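You operate a simulated robot arm through the tools that you are given. There is no shell and no other tool. Be economical: measure what you need, move in short steps, check, and stop when the job is done.

Carry out the task below with a simulated robot arm. There is one attempt and no reset: what you move stays moved.

JOB
Switch the motors on and jog TILT slowly back to zero.
Fine: set the speed switch to SLOW and the axis knob to TILT; the display must show 0.0 and READY; trip no limit.

Only the result counts: the job must be done as asked and must still hold three seconds after the hand-in. Knocking over, shifting, dropping, spilling or breaking anything else fails it.

ROBOT AND FRAMES
A 6-joint arm with a two-finger gripper on a trunk, on a base that drives. Base frame: it is fixed to the floor where the robot stands at the start and does not move with it; the origin is under the middle of the robot, x ahead of it, y to its left, z up; the surface under the hand at the start is at about z = 830. Readings come in mm, degrees, newtons and seconds.
Its first joint turns from -166.0 to 166.0 degrees. Places, roughly: axis knob [600, 200, 800]; blue control box [600, 100, 800]; red motor switch [500, -100, 800]; speed switch [500, 0, 800]. Payload 3.43 kg.
Tool frame: the origin (TCP) lies between the finger pads and is the grasp point; the fingertips stand 20 mm ahead of it; z points along the fingers, y is the line along which they close. Largest opening 190 mm; the body of the gripper starts 248 mm behind the TCP.
Orientation is that of the tool frame in the base frame, as [roll, pitch, yaw] about the fixed x, y, z axes, in that order (R = Rz(yaw) Ry(pitch) Rx(roll)). With the fingers straight down and closing along the base's y, the tool's x points along the base's -x, its y along +y and its z along -z.

CONTROLS
- The arm moves only by the tool jog_arm. Its argument "moves" is one flat list of numbers, 7 for each row, row after row: the finger opening in mm, from 0 to 190, then the shift along the tool's x, y, z in units of 30 mm (1.0 is 30 mm), then the turn, a rotation vector about the tool's x, y, z in units of 8 degrees (1.0 is 8 degrees). In form: [grip, dx, dy, dz, ax, ay, az, grip, dx, dy, dz, ax, ay, az, ...]. A call has 1 to 12 rows; each row shifts and turns the commanded pose from where the row before left it, along the tool's axes as they then stand. A call with a number of a shift or a turn outside -1 to 1 is refused whole. Rows are played at 5 a second. More than 50 mm and 8.6 degrees between two rows, or a gripper value outside its range, and nothing of the call is played. Where a pose cannot be reached the arm comes as near as it can. A force on the tool above 90 N (or 10 N above the force at the start of the call, whichever is more), or a blocked arm, ends the call early, and 0.2 s more pass. The fingers move at their own pace (about 45 mm/s each) and stop on an object; they squeeze with about 40 N. The grip force told is the motor's: it shows also when the fingers shut on nothing. Time passes only in rows, and 0.2 s behind the last, so rows that do not move let the fingers close. The reply holds the time, the measured pose of the TCP, the force on the tool along the base axes, the opening and the grip force, in the units named above and with some noise, with the torque about the TCP (base axes, N m) and any sound that the robot's microphone picked up.
- Cameras (640 x 400 px; columns grow to the right, rows downward): "scene" is now at [28.6, 169.2, 1313.6]; the picture's right is [-0.31, -0.95, 0.00], its down [-0.37, 0.12, -0.92] and it looks along [0.88, -0.28, -0.39] (base axes); focal length 250 px, centre (320, 200). "wrist" rides on the gripper at [70, -8, -288] in the tool frame; the picture's right is [0.12, 0.99, 0.00], its down [-0.96, 0.12, -0.25] and it looks along [-0.25, 0.03, 0.97] (tool axes); focal length 261 px, centre (320, 200). There is no depth. A picture from a camera that has moved, and an enlarged one, comes with that camera's place and axes in the base frame and with its lens.
- get_image(camera): a new picture of that camera. It takes no simulated time.
- move_column(by): slides the trunk up (or, below 0, down) by that many mm; the arm and the scene camera ride with it, the base frame stays. It gives what a move gives, with no picture.
- base_move(legs): drives the robot by 1 to 6 legs, each [ahead, turn to the left] in mm and degrees, along the robot's own axes; the way and the turn of a leg run together, so that a leg with both is an arc; at most 1500 mm and 180 degrees a leg. The arm and the cameras ride along, it lands a little off, and it stops where it bumps. It gives what a move gives.
- pan_tilt(pan, tilt): turns the head with the scene camera to pan (to the left, within 155 degrees either way) and tilt (down, from -29 to 69), counted from straight ahead of the robot. It gives what a move gives.
- enlarge(camera, box): a new picture of the part [left, top, right, bottom] of that camera's present view, enlarged. It takes no simulated time.
- finish_job(): hands the job in; it is judged then, once.

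Work in short steps. Places have to be worked out from the pictures, the camera data and where the tool is seen: move nearer, look again, correct. Check each grasp and each placing, and mend what went wrong. You have 120 turns and 90 pictures in all, those below and enlarged ones among them. Open the gripper and draw the arm clear of the work before you hand the job in, unless the task says otherwise; then end with one line.

The tools are called after "Request:" as name(argument=value, ...) on one line, values as JSON. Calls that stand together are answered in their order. jog_arm: Moves the arm, as the interface text tells. Its arguments: {"type":"object","properties":{"moves":{"type":"array","items":{"type":"number"}}},"required":["moves"]} The other tools are called the same way: move_column (by) slides the trunk up or down; base_move (legs) drives the base; pan_tilt (pan, tilt) turns the head that bears the scene camera; get_image (camera) takes a picture; enlarge (camera, box) takes an enlarged picture of a part of a camera's view; finish_job () hands the job in.

At the start:

```text
t: 0.0
eef_pos: [690.1, 183.1, 1201.6]
ee_rot: [179.9, 0.0, -180.0]
contact_force: [0.1, -0.5, -0.1]
torque: [0.02, 0.0, 0.01]
opening: 190.0
grip_force: 0.2
trunk travel left (down, up): [-100.0, 140.0]
robot x, y, heading: [0.4, -0.4, 0.1]
head pan, tilt: [-17.8, 22.7]
```

scene: 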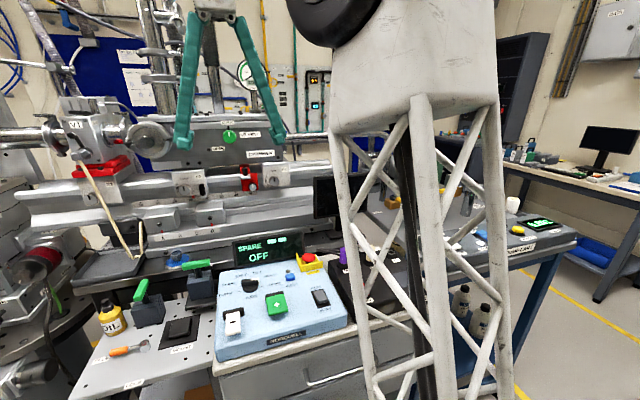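
wrist: 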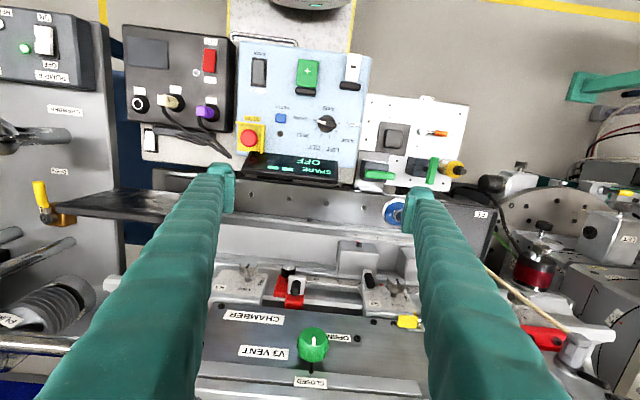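

The scene shows the blue control box with a display (SPARE, OFF). I enlarge both views of it to read the labels.

Request:
enlarge(camera="wrist", box=[220, 30, 380, 190])

Request:
enlarge(camera="scene", box=[200, 225, 360, 365])

Request:
enlarge(camera="wrist", box=[0, 0, 250, 180])

```text
2.50 times, centred on (300, 110) of wrist
camera zoom: at [618.9, 173.1, 1488.3], right [-0.12, 0.99, 0.0], down [0.96, 0.12, 0.25], along [0.25, 0.03, -0.97], focal length 652 px, centre (370, 425)
```

zoom: 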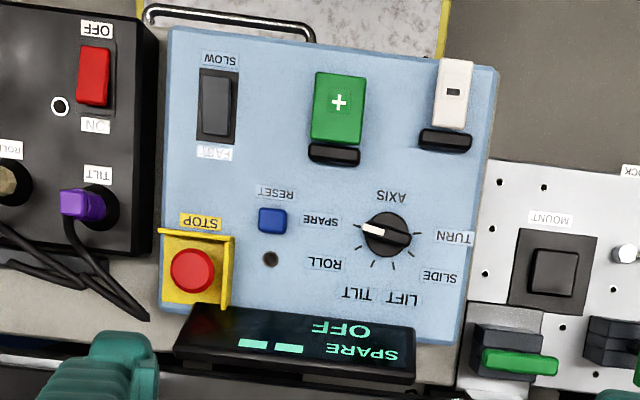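

```text
2.86 times, centred on (280, 295) of scene
camera zoom: at [28.6, 169.2, 1313.6], right [-0.31, -0.95, 0.0], down [-0.37, 0.12, -0.92], along [0.88, -0.28, -0.39], focal length 713 px, centre (434, -71)
```

zoom: 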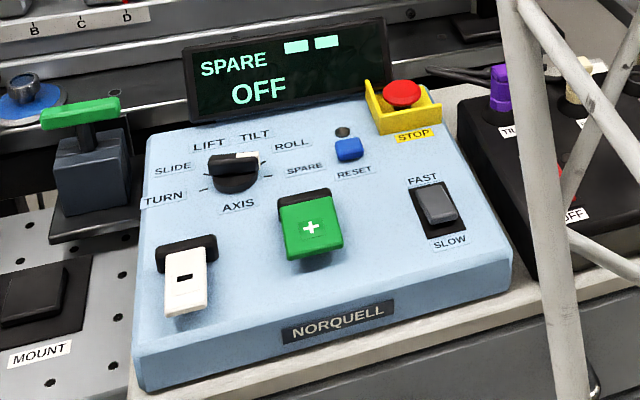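

```text
2.22 times, centred on (125, 90) of wrist
camera zoom: at [618.9, 173.1, 1488.3], right [-0.12, 0.99, 0.0], down [0.96, 0.12, 0.25], along [0.25, 0.03, -0.97], focal length 579 px, centre (753, 444)
```

zoom: 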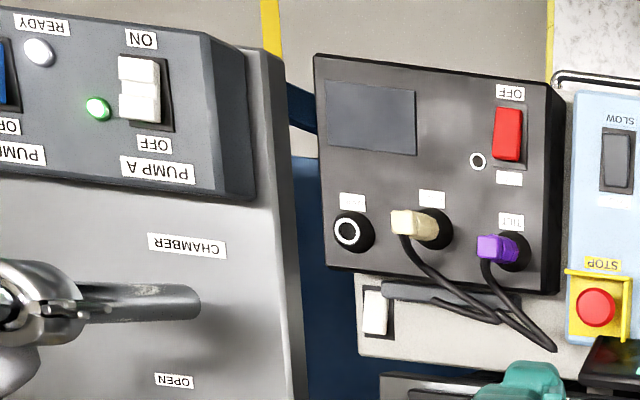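

Box top is around z≈820. I move the hand towards the box centre and lower it for a closer look.

Request:
jog_arm(moves=[190, 0.867, -0.8, 0.667, 0, 0, 0, 190, 0.867, -0.8, 0.667, 0, 0, 0, 190, 0.867, -0.8, 0.667, 0, 0, 0, 190, 0.867, -0.8, 0.667, 0, 0, 0, 190, 0.867, -0.8, 0.667, 0, 0, 0])

Request:
get_image(camera="wrist")

Request:
get_image(camera="scene")

```text
t: 1.2
eef_pos: [561.0, 62.5, 1099.6]
ee_rot: [180.0, 0.0, -180.0]
contact_force: [0.7, 0.1, -0.1]
torque: [0.01, 0.16, 0.04]
opening: 190.1
grip_force: 0.0
trunk travel left (down, up): [-100.0, 140.0]
robot x, y, heading: [-1.3, -1.2, -0.0]
head pan, tilt: [-17.8, 22.7]
```

```text
84 pictures are left
camera wrist: at [488.5, 53.3, 1386.5], right [-0.12, 0.99, 0.0], down [0.96, 0.12, 0.25], along [0.25, 0.03, -0.97], focal length 261 px, centre (320, 200)
```

wrist: 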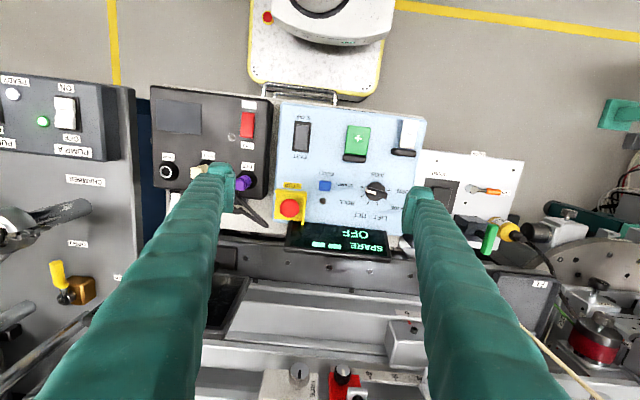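

```text
83 pictures are left
camera scene: at [29.0, 169.3, 1313.6], right [-0.31, -0.95, 0.0], down [-0.37, 0.12, -0.92], along [0.88, -0.28, -0.39], focal length 250 px, centre (320, 200)
```

scene: 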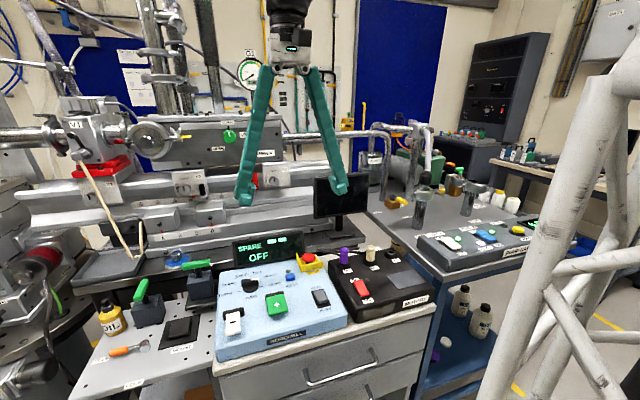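

I now look closer at the two boxes from both cameras.

Request:
enlarge(camera="wrist", box=[265, 95, 425, 195])

Request:
enlarge(camera="scene", box=[210, 225, 370, 325])

Request:
enlarge(camera="scene", box=[300, 240, 440, 325])

Request:
enlarge(camera="wrist", box=[140, 80, 300, 180])

```text
4.00 times, centred on (345, 145) of wrist
camera zoom: at [488.5, 53.3, 1386.5], right [-0.12, 0.99, 0.0], down [0.96, 0.12, 0.25], along [0.25, 0.03, -0.97], focal length 1043 px, centre (220, 420)
```

zoom: 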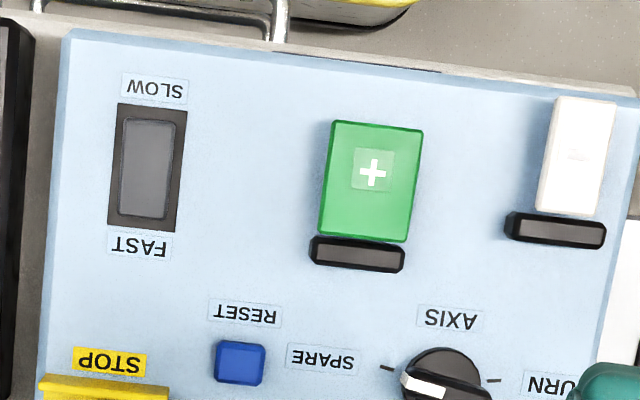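

```text
4.00 times, centred on (290, 275) of scene
camera zoom: at [29.0, 169.3, 1313.6], right [-0.31, -0.95, 0.0], down [-0.37, 0.12, -0.92], along [0.88, -0.28, -0.39], focal length 998 px, centre (440, -100)
```

zoom: 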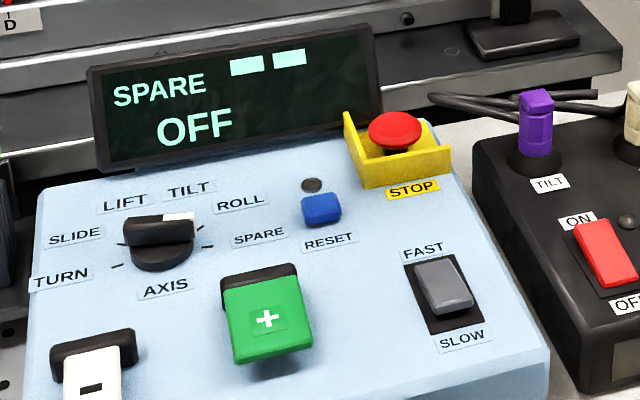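

```text
4.57 times, centred on (370, 282) of scene
camera zoom: at [29.0, 169.3, 1313.6], right [-0.31, -0.95, 0.0], down [-0.37, 0.12, -0.92], along [0.88, -0.28, -0.39], focal length 1141 px, centre (91, -177)
```

zoom: 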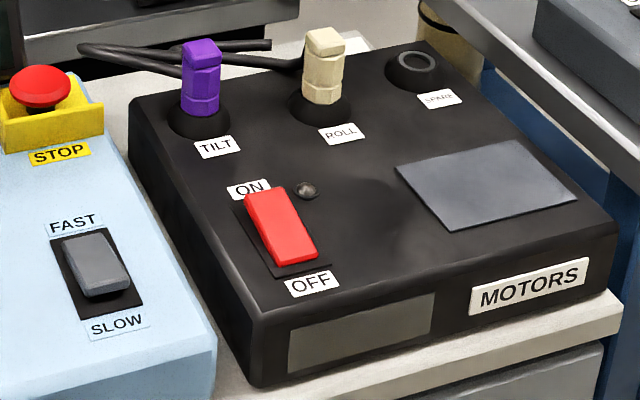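

```text
4.00 times, centred on (220, 130) of wrist
camera zoom: at [488.5, 53.3, 1386.5], right [-0.12, 0.99, 0.0], down [0.96, 0.12, 0.25], along [0.25, 0.03, -0.97], focal length 1043 px, centre (720, 480)
```

zoom: 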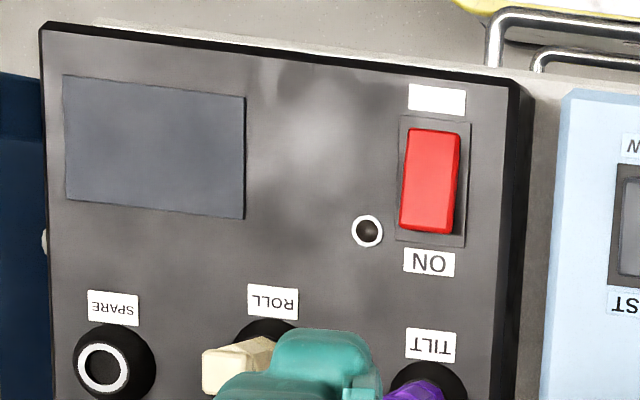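

Triangulation gives: speed rocker ≈(503,17,831), red rocker ≈(493,-94,836), knob ≈(597,188,839), green + ≈(495,129,848), white − ≈(471,229,850), panel surface ≈z 827. I close the fingers and look at their tip shape.

Request:
jog_arm(moves=[0, 0, 0, 0, 0, 0, 0, 0, 0, 0, 0, 0, 0, 0, 0, 0, 0, 0, 0, 0, 0, 0, 0, 0, 0, 0, 0, 0, 0, 0, 0, 0, 0, 0, 0, 0, 0, 0, 0, 0, 0, 0, 0, 0, 0, 0, 0, 0, 0, 0, 0, 0, 0, 0, 0, 0, 0, 0, 0, 0, 0, 0, 0, 0, 0, 0, 0, 0, 0, 0, 0, 0, 0, 0, 0, 0, 0, 0, 0, 0, 0, 0, 0, 0])

Request:
get_image(camera="wrist")

Request:
enlarge(camera="scene", box=[220, 40, 380, 220])

```text
t: 3.8
eef_pos: [559.0, 62.6, 1098.9]
ee_rot: [-180.0, 0.0, 180.0]
contact_force: [0.1, -0.4, -0.2]
torque: [-0.01, 0.0, 0.02]
opening: 0.0
grip_force: 34.5
trunk travel left (down, up): [-100.0, 140.0]
robot x, y, heading: [-0.3, 2.0, 0.1]
head pan, tilt: [-17.8, 22.7]
```

```text
78 pictures are left
camera wrist: at [488.2, 53.4, 1387.0], right [-0.12, 0.99, 0.0], down [0.96, 0.12, 0.25], along [0.25, 0.03, -0.97], focal length 261 px, centre (320, 200)
```

wrist: 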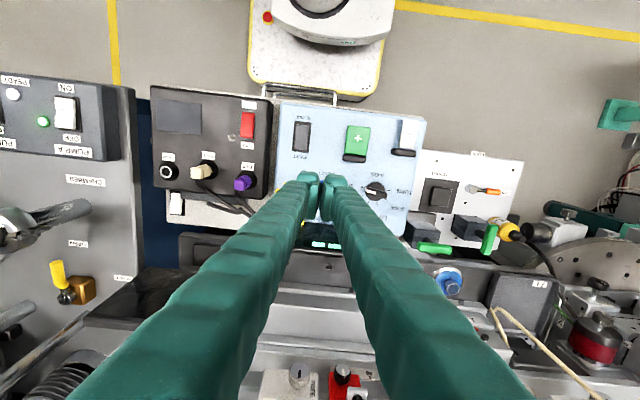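

```text
2.22 times, centred on (300, 130) of scene
camera zoom: at [28.6, 169.1, 1313.6], right [-0.31, -0.95, 0.0], down [-0.37, 0.12, -0.92], along [0.88, -0.28, -0.39], focal length 555 px, centre (364, 356)
```

zoom: 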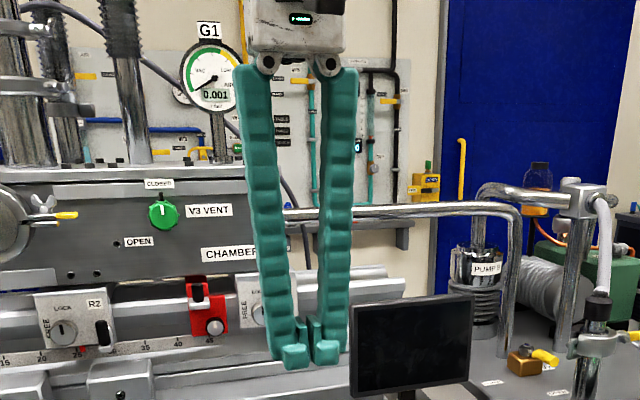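

Fingers are closed. I tilt the tool 24° so its far lower edge leads, and hover over the SLOW end of the speed rocker.

Request:
jog_arm(moves=[0, 0, 0, 0, 0, 1, 0, 0, 0, 0, 0, 0, 1, 0, 0, 0, 0, 0, 0, 1, 0, 0, -0.035, -0.19, 0.9375, 0, 0, 0, 0, -0.035, -0.19, 0.9375, 0, 0, 0, 0, -0.035, -0.19, 0.9375, 0, 0, 0, 0, -0.035, -0.19, 0.9375, 0, 0, 0, 0, -0.035, -0.19, 0.9375, 0, 0, 0, 0, -0.035, -0.19, 0.9375, 0, 0, 0, 0, -0.035, -0.19, 0.9375, 0, 0, 0, 0, -0.035, -0.19, 0.9375, 0, 0, 0])

Request:
get_image(camera="wrist")

Request:
enlarge(camera="scene", box=[210, 215, 370, 335])

```text
t: 6.2
eef_pos: [476.5, 17.2, 891.7]
ee_rot: [-180.0, -24.0, -179.9]
contact_force: [0.0, 0.1, -0.1]
torque: [-0.03, -0.01, -0.01]
opening: 0.2
grip_force: 34.5
trunk travel left (down, up): [-100.0, 140.0]
robot x, y, heading: [3.4, 2.0, -0.1]
head pan, tilt: [-17.8, 22.7]
```

```text
76 pictures are left
camera wrist: at [527.5, 8.8, 1182.5], right [-0.11, 0.99, 0.05], down [0.98, 0.12, -0.17], along [-0.17, 0.03, -0.98], focal length 261 px, centre (320, 200)
```

wrist: 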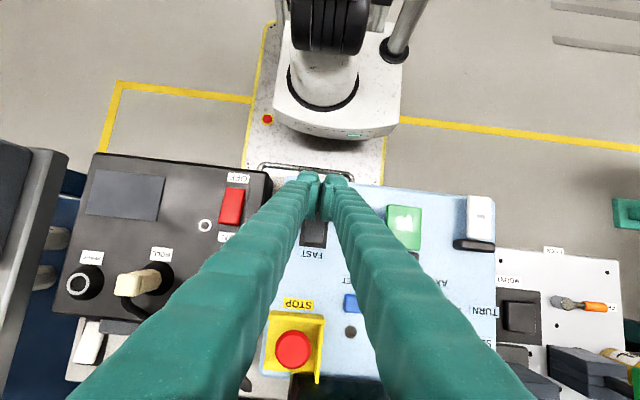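

```text
3.33 times, centred on (290, 275) of scene
camera zoom: at [28.6, 169.2, 1313.7], right [-0.31, -0.95, 0.0], down [-0.37, 0.12, -0.92], along [0.88, -0.28, -0.39], focal length 832 px, centre (420, -50)
```

zoom: 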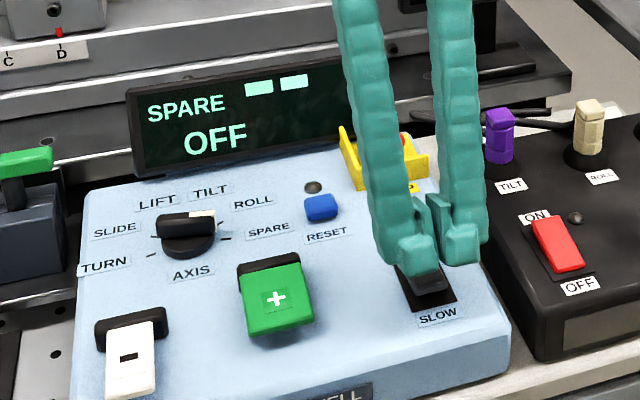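

The tip hovers over the SLOW end. I go down in small steps.

Request:
jog_arm(moves=[0, -0.1085, 0, 0.2435, 0, 0, 0, 0, -0.1085, 0, 0.2435, 0, 0, 0, 0, -0.1085, 0, 0.2435, 0, 0, 0, 0, -0.1085, 0, 0.2435, 0, 0, 0])

Request:
enlarge(camera="scene", box=[290, 245, 390, 325])

```text
t: 7.2
eef_pos: [477.2, 16.5, 861.4]
ee_rot: [180.0, -23.9, -180.0]
contact_force: [-0.4, 0.3, -0.5]
torque: [0.03, 0.0, -0.05]
opening: 0.0
grip_force: 34.5
trunk travel left (down, up): [-100.0, 140.0]
robot x, y, heading: [-0.2, -0.0, -0.2]
head pan, tilt: [-17.8, 22.7]
```

```text
5.00 times, centred on (340, 285) of scene
camera zoom: at [28.5, 169.1, 1313.7], right [-0.31, -0.95, 0.0], down [-0.37, 0.12, -0.92], along [0.88, -0.28, -0.39], focal length 1248 px, centre (220, -225)
```

zoom: 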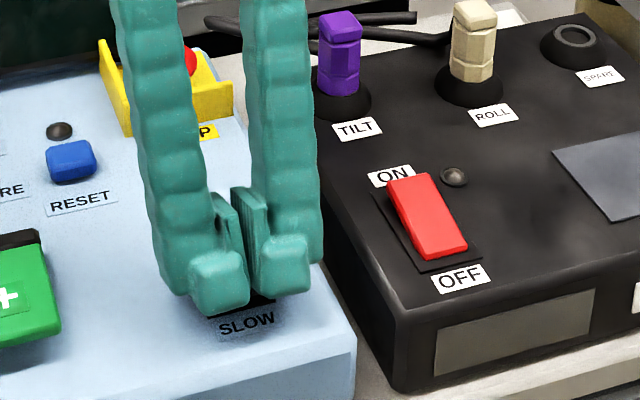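

No contact yet. I continue down in 4 mm steps.

Request:
jog_arm(moves=[0, -0.054, 0, 0.122, 0, 0, 0, 0, -0.054, 0, 0.122, 0, 0, 0, 0, -0.054, 0, 0.122, 0, 0, 0])

```text
t: 7.8
eef_pos: [477.2, 16.6, 860.0]
ee_rot: [179.9, -23.5, -180.0]
contact_force: [-3.6, 0.4, 58.3]
torque: [-0.02, -0.53, 0.09]
opening: 6.3
grip_force: 34.3
trunk travel left (down, up): [-100.0, 140.0]
robot x, y, heading: [0.9, 0.1, 0.0]
head pan, tilt: [-17.8, 22.7]
stopped in row 2: the force on the tool passed its limit at 104 N (the readings are from after the stop); the commanded pose is now the measured one
```

Contact at the leading corner (x≈488, z≈833). I lift off and look whether the rocker flipped.

Request:
jog_arm(moves=[0, 0.27, 0, -0.61, 0, 0, 0, 0, 0.27, 0, -0.61, 0, 0, 0, 0, 0.27, 0, -0.61, 0, 0, 0, 0, -0.47, 0, -0.94, 0, 0, 0, 0, -0.47, 0, -0.94, 0, 0, 0])

Request:
enlarge(camera="scene", box=[290, 255, 390, 325])

Request:
enlarge(camera="scene", box=[210, 225, 340, 315])

```text
t: 9.0
eef_pos: [526.5, 18.1, 955.2]
ee_rot: [-180.0, -23.7, 180.0]
contact_force: [-0.9, -0.4, -0.4]
torque: [-0.01, -0.08, 0.03]
opening: 0.0
grip_force: 34.1
trunk travel left (down, up): [-100.0, 140.0]
robot x, y, heading: [0.5, 2.5, 0.1]
head pan, tilt: [-17.8, 22.7]
```

```text
5.71 times, centred on (340, 290) of scene
camera zoom: at [28.4, 169.1, 1313.6], right [-0.31, -0.95, 0.0], down [-0.37, 0.12, -0.92], along [0.88, -0.28, -0.39], focal length 1426 px, centre (206, -314)
```

zoom: 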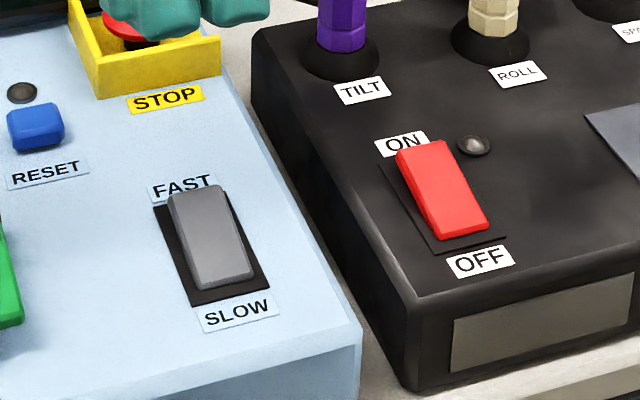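

```text
4.44 times, centred on (275, 270) of scene
camera zoom: at [28.4, 169.1, 1313.6], right [-0.31, -0.95, 0.0], down [-0.37, 0.12, -0.92], along [0.88, -0.28, -0.39], focal length 1109 px, centre (520, -111)
```

zoom: 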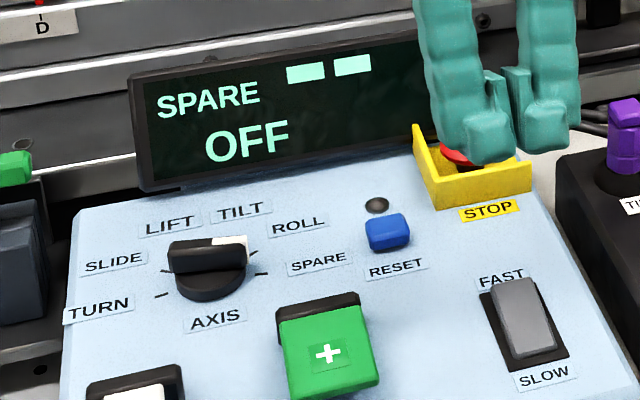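

The speed rocker flipped to SLOW. The red rocker has its ON end up (off), so I tilt the other way and hover above its ON end.

Request:
jog_arm(moves=[0, 0, 0, 0, 0, -1, 0, 0, 0, 0, 0, 0, -1, 0, 0, 0, 0, 0, 0, -1, 0, 0, 0, 0, 0, 0, -1, 0, 0, 0, 0, 0, 0, -1, 0, 0, 0, 0, 0, 0, -1, 0, 0, 0.3, -0.933, 0.46, 0, 0, 0, 0, 0.3, -0.933, 0.46, 0, 0, 0, 0, 0.3, -0.933, 0.46, 0, 0, 0, 0, 0.3, -0.933, 0.46, 0, 0, 0])

Request:
enlarge(camera="scene", box=[290, 225, 430, 325])

```text
t: 11.2
eef_pos: [516.7, -96.8, 890.2]
ee_rot: [-179.9, 24.3, -180.0]
contact_force: [-0.4, -0.7, -0.3]
torque: [0.0, -0.07, 0.01]
opening: 0.0
grip_force: 34.5
trunk travel left (down, up): [-100.0, 140.0]
robot x, y, heading: [-3.3, 0.5, 0.0]
head pan, tilt: [-17.8, 22.7]
```

```text
4.00 times, centred on (360, 275) of scene
camera zoom: at [28.3, 169.2, 1313.6], right [-0.31, -0.95, 0.0], down [-0.37, 0.12, -0.92], along [0.88, -0.28, -0.39], focal length 998 px, centre (160, -100)
```

zoom: 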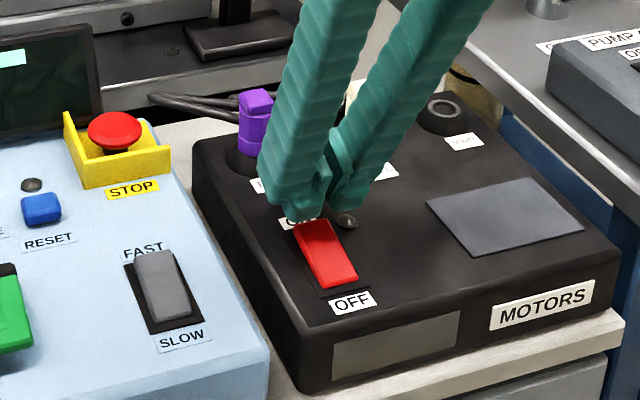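

I shift 10 mm left (to stay off the lamp) and press down until contact.

Request:
jog_arm(moves=[0, 0.1085, 0.33, 0.2435, 0, 0, 0, 0, 0.1085, 0, 0.2435, 0, 0, 0, 0, 0.1085, 0, 0.2435, 0, 0, 0, 0, 0.054, 0, 0.122, 0, 0, 0, 0, 0.054, 0, 0.122, 0, 0, 0, 0, 0.054, 0, 0.122, 0, 0, 0])

Request:
enlarge(camera="scene", box=[210, 225, 410, 325])

```text
t: 12.6
eef_pos: [521.1, -85.9, 864.2]
ee_rot: [-179.9, 25.2, 180.0]
contact_force: [-2.8, 1.9, 37.3]
torque: [-0.39, 0.49, -0.13]
opening: 0.0
grip_force: 34.3
trunk travel left (down, up): [-100.0, 140.0]
robot x, y, heading: [-2.4, -2.2, -0.4]
head pan, tilt: [-17.8, 22.7]
stopped in row 6: the force on the tool passed its limit at 99 N (the readings are from after the stop); the commanded pose is now the measured one
```

```text
3.20 times, centred on (310, 275) of scene
camera zoom: at [27.5, 169.4, 1313.4], right [-0.31, -0.95, 0.0], down [-0.37, 0.12, -0.92], along [0.88, -0.28, -0.39], focal length 799 px, centre (352, -40)
```

zoom: 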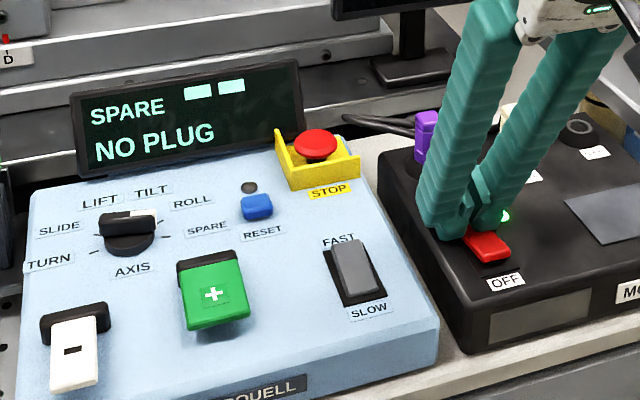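

The lamp is green and the display shows "NO PLUG" for SPARE — the motors are on. I lift, straighten the tool and open on the way towards the knob.

Request:
jog_arm(moves=[0, -0.407, 0, -0.913, 0, 0, 0, 0, -0.407, 0, -0.913, 0, 0, 0, 0, -0.407, 0, -0.913, 0, 0, 0, 0, -0.407, 0, -0.913, 0, 1, 0, 0, 0, 0, 0, 0, 1, 0, 0, 0, 0, 0, 0, 1, 0])

Request:
jog_arm(moves=[100, -0.23, 0.914, -0.4, 0, 0, 0, 100, -0.23, 0.914, -0.4, 0, 0, 0, 100, -0.23, 0.914, 0, 0, 0, 0, 100, -0.23, 0.914, 0, 0, 0, 0, 100, -0.23, 0.914, 0, 0, 0, 0, 100, -0.23, 0.914, 0, 0, 0, 0, 100, -0.23, 0.914, 0, 0, 0, 0, 100, -0.23, 0.914, 0, 0, 0, 0, 100, -0.23, 0.914, 0, 0, 0, 0, 100, -0.23, 0.914, 0, 0, 0, 0])

Request:
get_image(camera="wrist")

Request:
enlarge(camera="scene", box=[210, 225, 340, 315])

```text
t: 14.0
eef_pos: [516.2, -85.5, 983.0]
ee_rot: [-179.8, 0.9, 179.9]
contact_force: [-1.3, 0.9, 1.6]
torque: [-0.06, -0.32, 0.01]
opening: 0.0
grip_force: 34.7
trunk travel left (down, up): [-100.0, 140.0]
robot x, y, heading: [-0.5, -0.9, 0.1]
head pan, tilt: [-17.8, 22.7]
```

```text
t: 16.2
eef_pos: [588.3, 188.9, 1007.4]
ee_rot: [-179.9, 0.8, 179.9]
contact_force: [-0.3, 0.7, 0.5]
torque: [0.04, -0.06, -0.03]
opening: 99.9
grip_force: 0.1
trunk travel left (down, up): [-100.0, 140.0]
robot x, y, heading: [2.1, -2.7, 0.1]
head pan, tilt: [-17.8, 22.7]
```

```text
69 pictures are left
camera wrist: at [512.3, 179.9, 1294.1], right [-0.12, 0.99, 0.0], down [0.96, 0.11, 0.26], along [0.26, 0.03, -0.97], focal length 261 px, centre (320, 200)
```

wrist: 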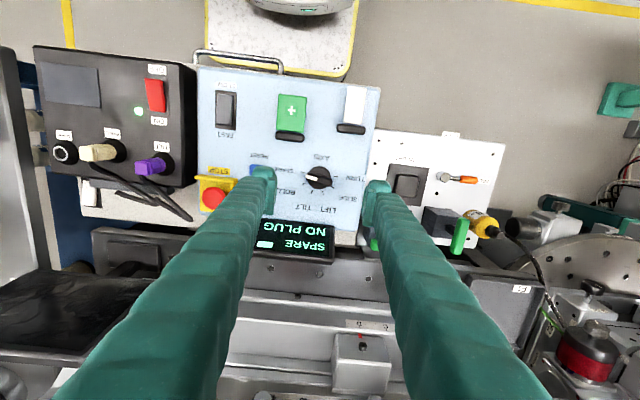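

```text
4.44 times, centred on (275, 270) of scene
camera zoom: at [28.4, 169.0, 1313.6], right [-0.31, -0.95, 0.0], down [-0.37, 0.12, -0.92], along [0.88, -0.28, -0.39], focal length 1109 px, centre (520, -111)
```

zoom: 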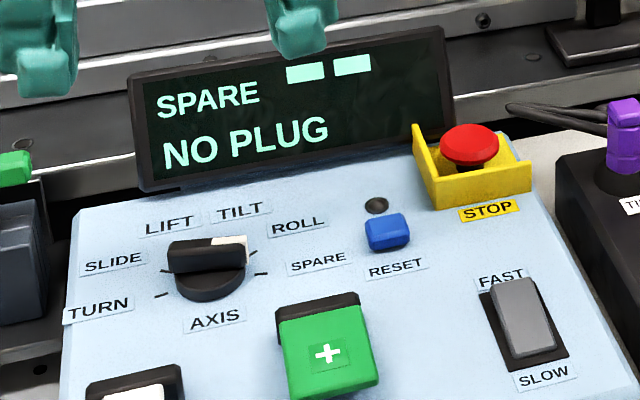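

Request:
enlarge(camera="wrist", box=[260, 140, 380, 220])

```text
5.00 times, centred on (320, 180) of wrist
camera zoom: at [512.3, 179.9, 1294.1], right [-0.12, 0.99, 0.0], down [0.96, 0.11, 0.26], along [0.26, 0.03, -0.97], focal length 1303 px, centre (320, 300)
```

zoom: 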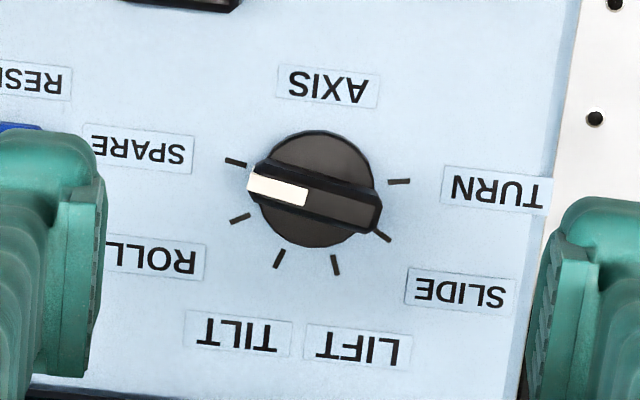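

The bar pointer on the knob points at SPARE (roughly −y); TILT lies about 80° counter‑clockwise seen from above. I turn the tool so the fingers close across the bar (yaw −100°), centred over the knob.

Request:
jog_arm(moves=[60, -0.27, -0.05, 0, 0, 0, 1, 60, 0, 0, 0.5, 0, 0, 1, 60, 0, 0, 0.5, 0, 0, 1, 60, 0, 0, 0.5, 0, 0, 1, 60, 0, 0, 0.5, 0, 0, 1, 60, 0, 0, 0, 0, 0, 1, 60, 0, 0, 0, 0, 0, 1, 60, 0, 0, 0, 0, 0, 1, 60, 0, 0, 0, 0, 0, 1, 60, 0, 0, 0, 0, 0, 1, 60, 0, 0, 0, 0, 0, 1, 60, 0, 0, 0, 0, 0, 1])

Request:
enlarge(camera="wrist", box=[220, 100, 420, 225])

Request:
enlarge(camera="scene", box=[210, 195, 340, 315])

```text
t: 18.8
eef_pos: [594.4, 186.7, 944.2]
ee_rot: [179.2, -0.1, 83.7]
contact_force: [-0.6, -0.2, 0.3]
torque: [-0.02, -0.01, -0.02]
opening: 60.3
grip_force: 0.0
trunk travel left (down, up): [-100.0, 140.0]
robot x, y, heading: [0.8, -2.3, 0.0]
head pan, tilt: [-17.8, 22.7]
```

```text
3.20 times, centred on (320, 162) of wrist
camera zoom: at [589.3, 257.9, 1231.7], right [1.0, 0.01, 0.01], down [0.01, -0.97, 0.25], along [0.02, -0.25, -0.97], focal length 834 px, centre (320, 320)
```

zoom: 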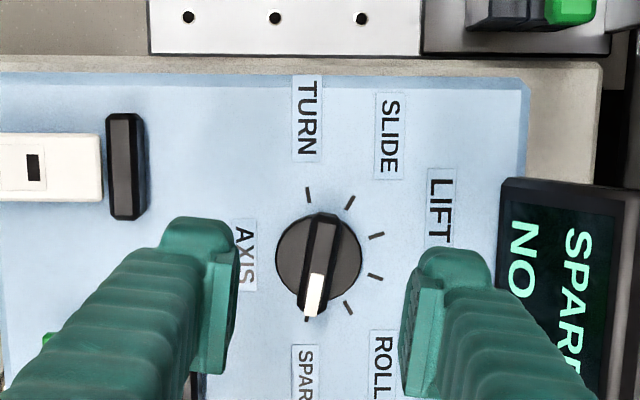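

```text
3.33 times, centred on (275, 255) of scene
camera zoom: at [28.5, 169.2, 1313.6], right [-0.31, -0.95, 0.0], down [-0.37, 0.12, -0.92], along [0.88, -0.28, -0.39], focal length 832 px, centre (470, 17)
```

zoom: 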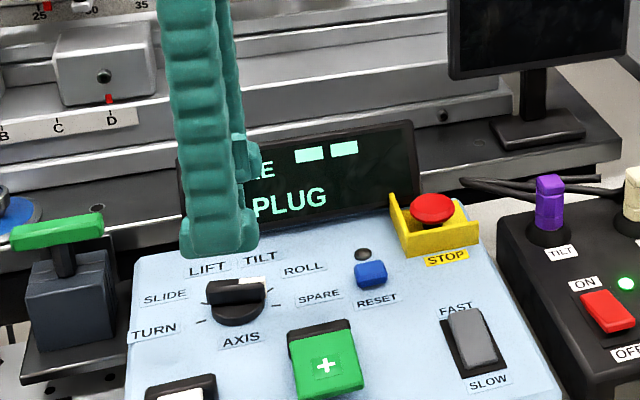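

The tool is nearly centred, and the knob steps are 40° each. I fine-align, descend so the tips straddle the bar (tips z≈846), and check before closing.

Request:
jog_arm(moves=[60, 0, 0.08, 0.65, 0, 0, 0.46, 60, 0, 0, 0.65, 0, 0, 0, 60, 0, 0, 0.65, 0, 0, 0, 60, 0, 0, 0.65, 0, 0, 0])

Request:
enlarge(camera="wrist", box=[220, 100, 420, 225])

Request:
enlarge(camera="scene", box=[210, 215, 310, 295])

```text
t: 19.8
eef_pos: [596.2, 185.7, 866.7]
ee_rot: [179.2, 0.0, 80.3]
contact_force: [0.8, -0.3, 1.4]
torque: [0.01, -0.06, 0.04]
opening: 60.2
grip_force: 0.0
trunk travel left (down, up): [-100.0, 140.0]
robot x, y, heading: [2.6, 0.9, 0.2]
head pan, tilt: [-17.8, 22.7]
```

```text
3.20 times, centred on (320, 162) of wrist
camera zoom: at [595.9, 256.4, 1153.3], right [1.0, -0.05, 0.01], down [-0.05, -0.97, 0.25], along [0.0, -0.25, -0.97], focal length 834 px, centre (320, 320)
```

zoom: 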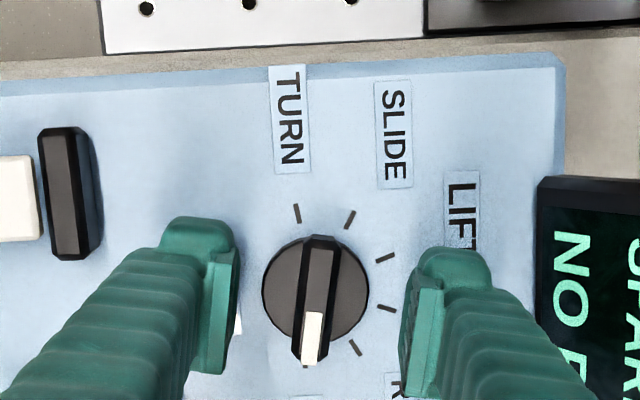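

```text
5.00 times, centred on (260, 255) of scene
camera zoom: at [28.4, 169.1, 1313.7], right [-0.31, -0.95, 0.0], down [-0.37, 0.12, -0.92], along [0.88, -0.28, -0.39], focal length 1248 px, centre (620, -75)
```

zoom: 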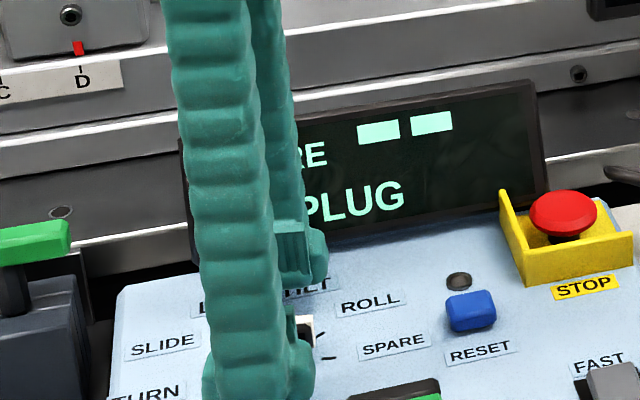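

The bar lies between the pads. I close on it.

Request:
jog_arm(moves=[0, 0, 0, 0, 0, 0, 0, 0, 0, 0, 0, 0, 0, 0, 0, 0, 0, 0, 0, 0, 0, 0, 0, 0, 0, 0, 0, 0])

```text
t: 20.8
eef_pos: [596.1, 187.0, 866.0]
ee_rot: [179.3, 0.0, 80.3]
contact_force: [-18.5, 1.0, -2.9]
torque: [-0.01, 0.17, 0.04]
opening: 12.9
grip_force: 37.5
trunk travel left (down, up): [-100.0, 140.0]
robot x, y, heading: [1.3, -3.0, -0.0]
head pan, tilt: [-17.8, 22.7]
```

The bar is gripped at 12.9 mm width. I turn by one step (40°) and check.

Request:
jog_arm(moves=[0, 0, -0.03, 0, 0, 0, -1, 0, 0, 0, 0, 0, 0, -1, 0, 0, 0, 0, 0, 0, -1, 0, 0, 0, 0, 0, 0, -1, 0, 0, 0, 0, 0, 0, -1])

Request:
enlarge(camera="scene", box=[210, 215, 310, 295])

```text
t: 22.0
eef_pos: [596.8, 187.0, 865.9]
ee_rot: [179.5, 0.4, 120.4]
contact_force: [-18.3, 4.3, -29.5]
torque: [0.2, 0.23, 0.02]
opening: 13.0
grip_force: 44.7
trunk travel left (down, up): [-100.0, 140.0]
robot x, y, heading: [-0.3, -1.1, 0.0]
head pan, tilt: [-17.8, 22.7]
```

```text
5.00 times, centred on (260, 255) of scene
camera zoom: at [28.6, 169.6, 1313.3], right [-0.3, -0.95, 0.0], down [-0.37, 0.12, -0.92], along [0.88, -0.28, -0.39], focal length 1248 px, centre (620, -75)
```

zoom: 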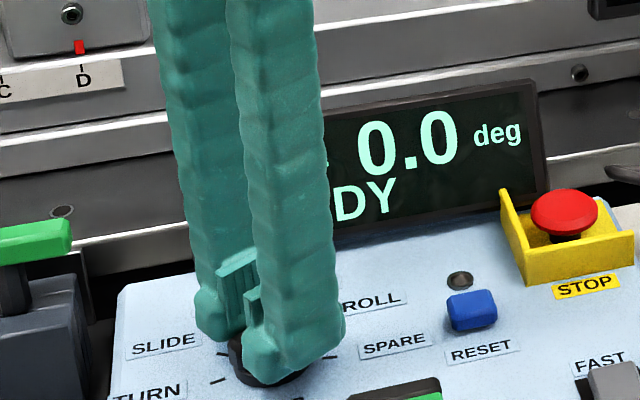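

It moved to ROLL (0.0 deg READY). I turn another 40° to TILT.

Request:
jog_arm(moves=[0, 0, 0, 0, 0, 0, -1, 0, 0, 0, 0, 0, 0, -1, 0, 0, 0, 0, 0, 0, -1, 0, 0, 0, 0, 0, 0, -1, 0, 0, 0, 0, 0, 0, -1])

Request:
enlarge(camera="scene", box=[210, 215, 310, 295])

```text
t: 23.2
eef_pos: [599.4, 186.6, 869.0]
ee_rot: [179.8, 0.9, 160.4]
contact_force: [-14.9, 1.9, -4.1]
torque: [-0.01, 0.24, -0.01]
opening: 12.1
grip_force: 45.4
trunk travel left (down, up): [-100.0, 140.0]
robot x, y, heading: [-0.8, 2.6, -0.0]
head pan, tilt: [-17.8, 22.7]
```

```text
5.00 times, centred on (260, 255) of scene
camera zoom: at [28.2, 169.3, 1313.9], right [-0.31, -0.95, 0.0], down [-0.37, 0.12, -0.92], along [0.88, -0.28, -0.39], focal length 1248 px, centre (620, -75)
```

zoom: 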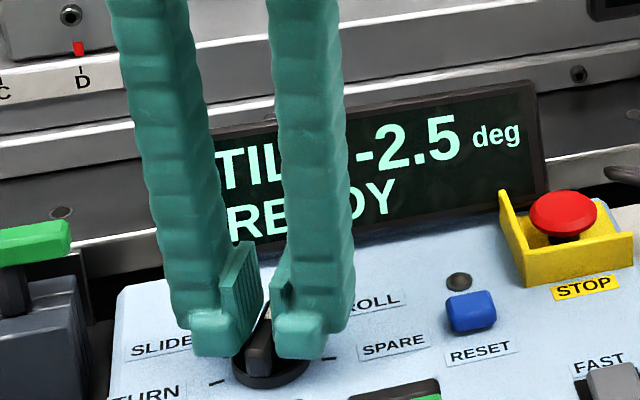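

TILT selected, reading −2.5 deg READY. I open, lift off straight up.

Request:
jog_arm(moves=[60, 0, 0, 0, 0, 0, 0, 60, 0, 0, 0, 0, 0, 0, 60, 0, 0, 0, 0, 0, 0, 60, 0, 0, -1, 0, 0, 0, 60, 0, 0, -1, 0, 0, 0, 60, 0, 0, -1, 0, 0, 0])

Request:
enlarge(camera="scene", box=[210, 215, 350, 325])

Request:
get_image(camera="wrist")

```text
t: 24.6
eef_pos: [595.6, 186.4, 957.7]
ee_rot: [179.9, 0.8, 160.3]
contact_force: [0.0, -0.2, 0.1]
torque: [0.0, 0.06, -0.01]
opening: 59.8
grip_force: 0.0
trunk travel left (down, up): [-100.0, 140.0]
robot x, y, heading: [3.5, -0.1, -0.1]
head pan, tilt: [-17.8, 22.7]
```

```text
3.64 times, centred on (280, 270) of scene
camera zoom: at [28.6, 169.2, 1313.6], right [-0.31, -0.95, 0.0], down [-0.37, 0.12, -0.92], along [0.88, -0.28, -0.39], focal length 908 px, centre (466, -54)
```

zoom: 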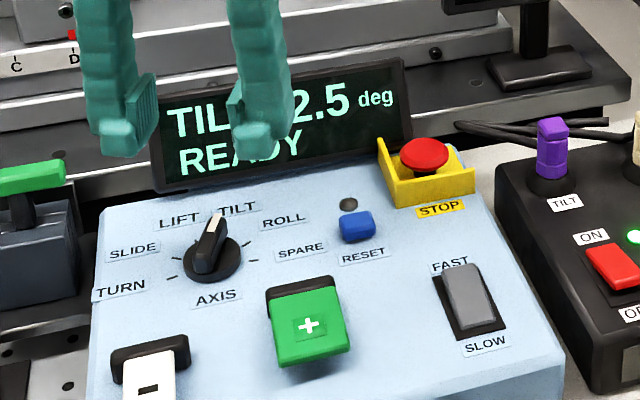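

```text
59 pictures are left
camera wrist: at [521.7, 202.6, 1244.4], right [0.22, 0.97, 0.0], down [0.94, -0.22, 0.26], along [0.25, -0.06, -0.97], focal length 261 px, centre (320, 200)
```

wrist: 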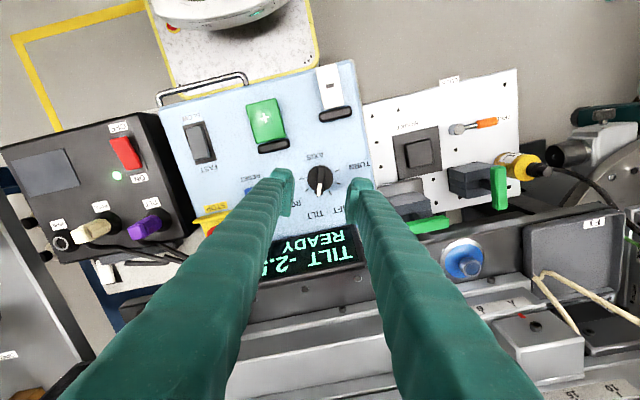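

Display reads TILT −2.5 READY. I straighten yaw, close the fingers and go above the free end of the green + paddle.

Request:
jog_arm(moves=[0, 0, 0, 0, 0, 0, -0.82, 0, 0, 0, 0, 0, 0, -0.82, 0, 0, 0, 0, 0, 0, -0.82, 0, 0.744, -0.383, 0.385, 0, 0, 0, 0, 0.744, -0.383, 0.385, 0, 0, 0, 0, 0.744, -0.383, 0.385, 0, 0, 0, 0, 0.744, -0.383, 0.385, 0, 0, 0, 0, 0.744, -0.383, 0.385, 0, 0, 0])

Request:
enlarge(camera="scene", box=[210, 215, 350, 325])

Request:
enlarge(camera="wrist", box=[240, 100, 400, 200])

```text
t: 26.4
eef_pos: [487.7, 129.4, 895.1]
ee_rot: [-179.9, 0.8, 179.9]
contact_force: [0.2, 0.4, 0.0]
torque: [-0.06, 0.11, 0.01]
opening: 0.1
grip_force: 34.2
trunk travel left (down, up): [-100.0, 140.0]
robot x, y, heading: [1.6, 0.6, -0.1]
head pan, tilt: [-17.8, 22.7]
```

```text
3.64 times, centred on (280, 270) of scene
camera zoom: at [28.9, 169.3, 1313.6], right [-0.31, -0.95, 0.0], down [-0.37, 0.12, -0.92], along [0.88, -0.28, -0.39], focal length 908 px, centre (466, -54)
```

zoom: 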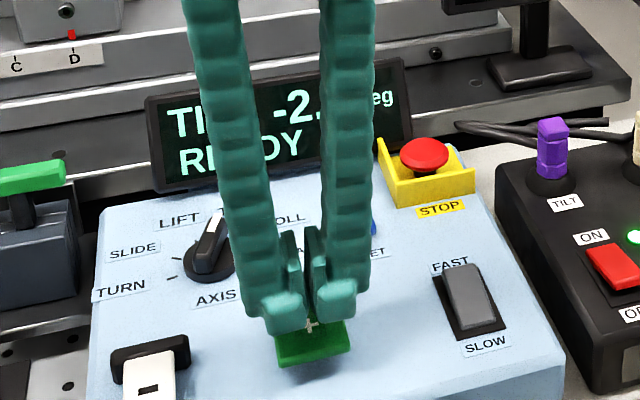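

```text
4.00 times, centred on (320, 150) of wrist
camera zoom: at [412.1, 121.5, 1181.4], right [-0.12, 0.99, 0.0], down [0.96, 0.12, 0.26], along [0.26, 0.03, -0.97], focal length 1043 px, centre (320, 400)
```

zoom: 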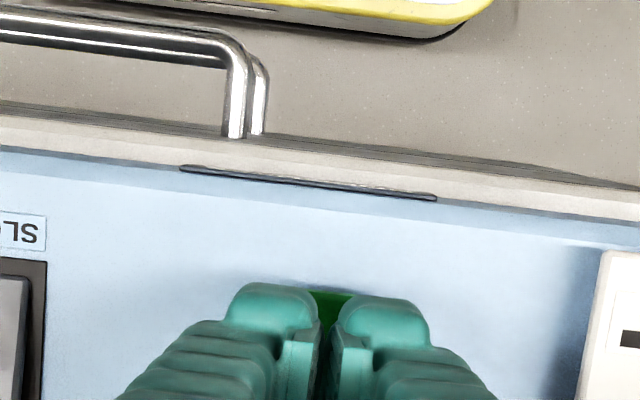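

I check whether the wrist camera sees the display from here.

Request:
get_image(camera="wrist")

```text
56 pictures are left
camera wrist: at [412.1, 121.5, 1181.4], right [-0.12, 0.99, 0.0], down [0.96, 0.12, 0.26], along [0.26, 0.03, -0.97], focal length 261 px, centre (320, 200)
```

wrist: 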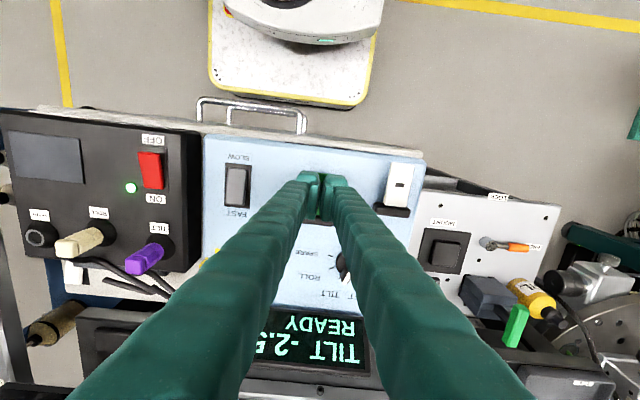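

The wrist camera can read the display. I shift 8 mm right for a better view and descend to near the paddle.

Request:
jog_arm(moves=[0, 0.1, -0.27, 0.2, 0, 0, 0, 0, 0, 0, 0.2, 0, 0, 0, 0, 0, 0, 0.2, 0, 0, 0, 0, 0, 0, 0.1, 0, 0, 0])

Request:
get_image(camera="wrist")

Request:
enlarge(camera="scene", box=[230, 265, 330, 325])

```text
t: 27.4
eef_pos: [482.6, 119.9, 876.2]
ee_rot: [-180.0, 0.8, -180.0]
contact_force: [-0.1, -1.5, 0.0]
torque: [-0.01, -0.03, -0.01]
opening: 0.0
grip_force: 34.2
trunk travel left (down, up): [-100.0, 140.0]
robot x, y, heading: [-1.5, -1.5, -0.0]
head pan, tilt: [-17.8, 22.7]
```

```text
55 pictures are left
camera wrist: at [408.0, 112.0, 1162.0], right [-0.12, 0.99, 0.0], down [0.96, 0.12, 0.26], along [0.26, 0.03, -0.97], focal length 261 px, centre (320, 200)
```

wrist: 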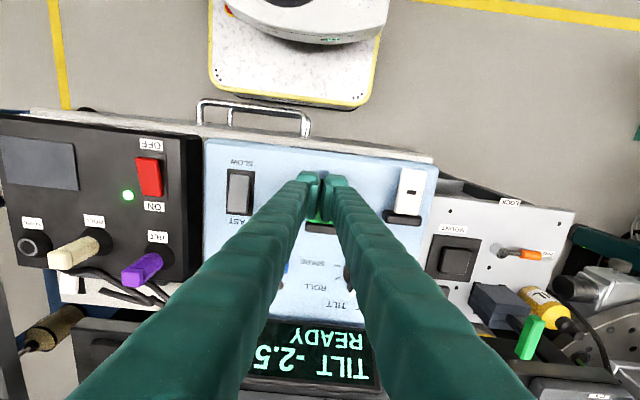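

```text
6.40 times, centred on (280, 295) of scene
camera zoom: at [28.4, 169.2, 1313.6], right [-0.31, -0.95, 0.0], down [-0.37, 0.12, -0.92], along [0.88, -0.28, -0.39], focal length 1597 px, centre (576, -408)
```

zoom: 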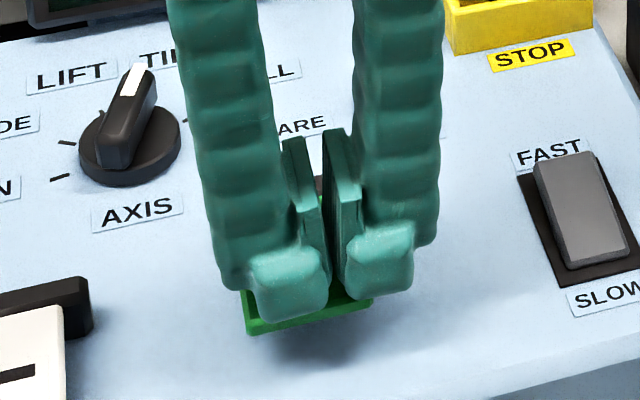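

Display still −2.5; tips just above the paddle. I press 2 mm per row and read.

Request:
jog_arm(moves=[0, 0, 0, 0.08, 0, 0, 0, 0, 0, 0, 0.08, 0, 0, 0])

Request:
enlarge(camera="wrist", box=[220, 170, 420, 395])

```text
t: 28.0
eef_pos: [481.2, 121.0, 872.8]
ee_rot: [-179.9, 0.8, 180.0]
contact_force: [0.5, -0.5, 2.7]
torque: [0.0, -0.04, 0.01]
opening: 6.0
grip_force: 34.3
trunk travel left (down, up): [-100.0, 140.0]
robot x, y, heading: [-0.4, 0.2, 0.1]
head pan, tilt: [-17.8, 22.7]
```

```text
1.78 times, centred on (320, 282) of wrist
camera zoom: at [406.5, 112.4, 1158.5], right [-0.12, 0.99, 0.0], down [0.96, 0.12, 0.26], along [0.26, 0.03, -0.97], focal length 463 px, centre (320, 53)
```

zoom: 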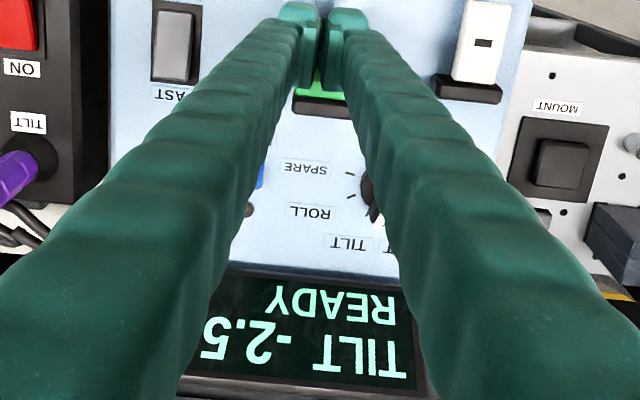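

Light contact (2.7 N), still −2.5. I press a little further.

Request:
jog_arm(moves=[0, 0, 0, 0.08, 0, 0, 0, 0, 0, 0, 0.08, 0, 0, 0])

Request:
enlarge(camera="wrist", box=[220, 170, 420, 395])

```text
t: 28.6
eef_pos: [482.2, 118.6, 868.0]
ee_rot: [-179.9, 0.9, -180.0]
contact_force: [-1.5, 1.5, 3.2]
torque: [0.04, -0.02, 0.06]
opening: 6.1
grip_force: 34.2
trunk travel left (down, up): [-100.0, 140.0]
robot x, y, heading: [-0.1, 3.3, 0.4]
head pan, tilt: [-17.8, 22.7]
```

```text
1.78 times, centred on (320, 282) of wrist
camera zoom: at [406.6, 111.4, 1153.7], right [-0.12, 0.99, 0.0], down [0.96, 0.12, 0.26], along [0.26, 0.03, -0.97], focal length 463 px, centre (320, 53)
```

zoom: 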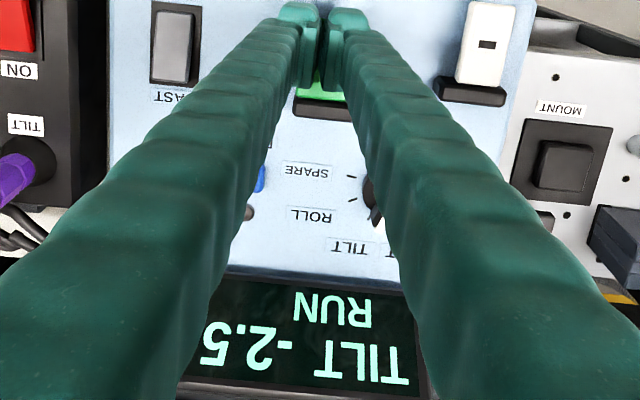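

RUN is shown: the key is engaged. I hold for two rows (0.6 s) to measure direction and rate.

Request:
jog_arm(moves=[0, 0, 0, 0, 0, 0, 0, 0, 0, 0, 0, 0, 0, 0])

Request:
enlarge(camera="wrist", box=[220, 170, 420, 395])

```text
t: 29.2
eef_pos: [482.2, 119.2, 866.6]
ee_rot: [-179.9, 0.8, -180.0]
contact_force: [-2.6, 2.0, 4.7]
torque: [0.03, -0.05, 0.05]
opening: 6.2
grip_force: 34.0
trunk travel left (down, up): [-100.0, 140.0]
robot x, y, heading: [-1.5, -0.1, -0.2]
head pan, tilt: [-17.8, 22.7]
```

```text
1.78 times, centred on (320, 282) of wrist
camera zoom: at [406.7, 111.3, 1153.5], right [-0.12, 0.99, 0.0], down [0.96, 0.12, 0.26], along [0.26, 0.03, -0.97], focal length 463 px, centre (320, 53)
```

zoom: 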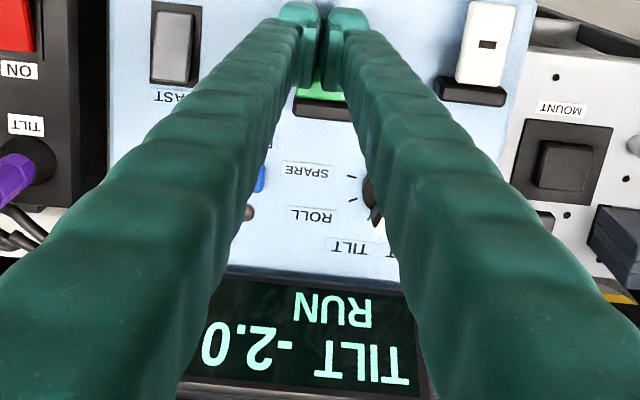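

−2.5 → −2.0 in 0.6 s; direction is right. Hold 4 rows (1.0 s) more.

Request:
jog_arm(moves=[0, 0, 0, 0, 0, 0, 0, 0, 0, 0, 0, 0, 0, 0, 0, 0, 0, 0, 0, 0, 0, 0, 0, 0, 0, 0, 0, 0])

Request:
enlarge(camera="wrist", box=[220, 170, 420, 395])

```text
t: 30.2
eef_pos: [481.9, 119.6, 867.8]
ee_rot: [-179.9, 0.8, -180.0]
contact_force: [-2.2, 1.0, 3.3]
torque: [0.02, 0.01, 0.03]
opening: 5.8
grip_force: 34.6
trunk travel left (down, up): [-100.0, 140.0]
robot x, y, heading: [-0.0, 3.1, -0.2]
head pan, tilt: [-17.8, 22.7]
```

```text
1.78 times, centred on (320, 282) of wrist
camera zoom: at [406.8, 111.3, 1153.5], right [-0.12, 0.99, 0.0], down [0.96, 0.12, 0.26], along [0.26, 0.03, -0.97], focal length 463 px, centre (320, 53)
```

zoom: 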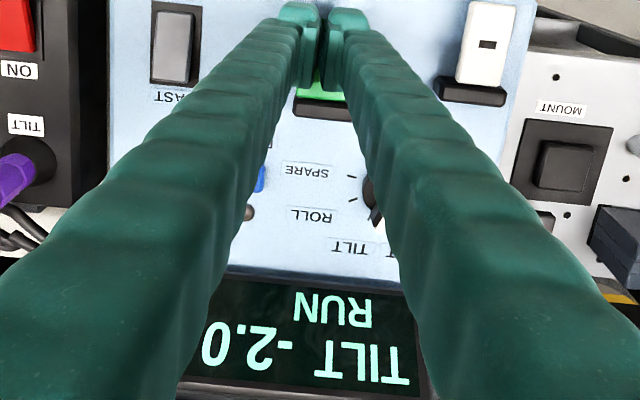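

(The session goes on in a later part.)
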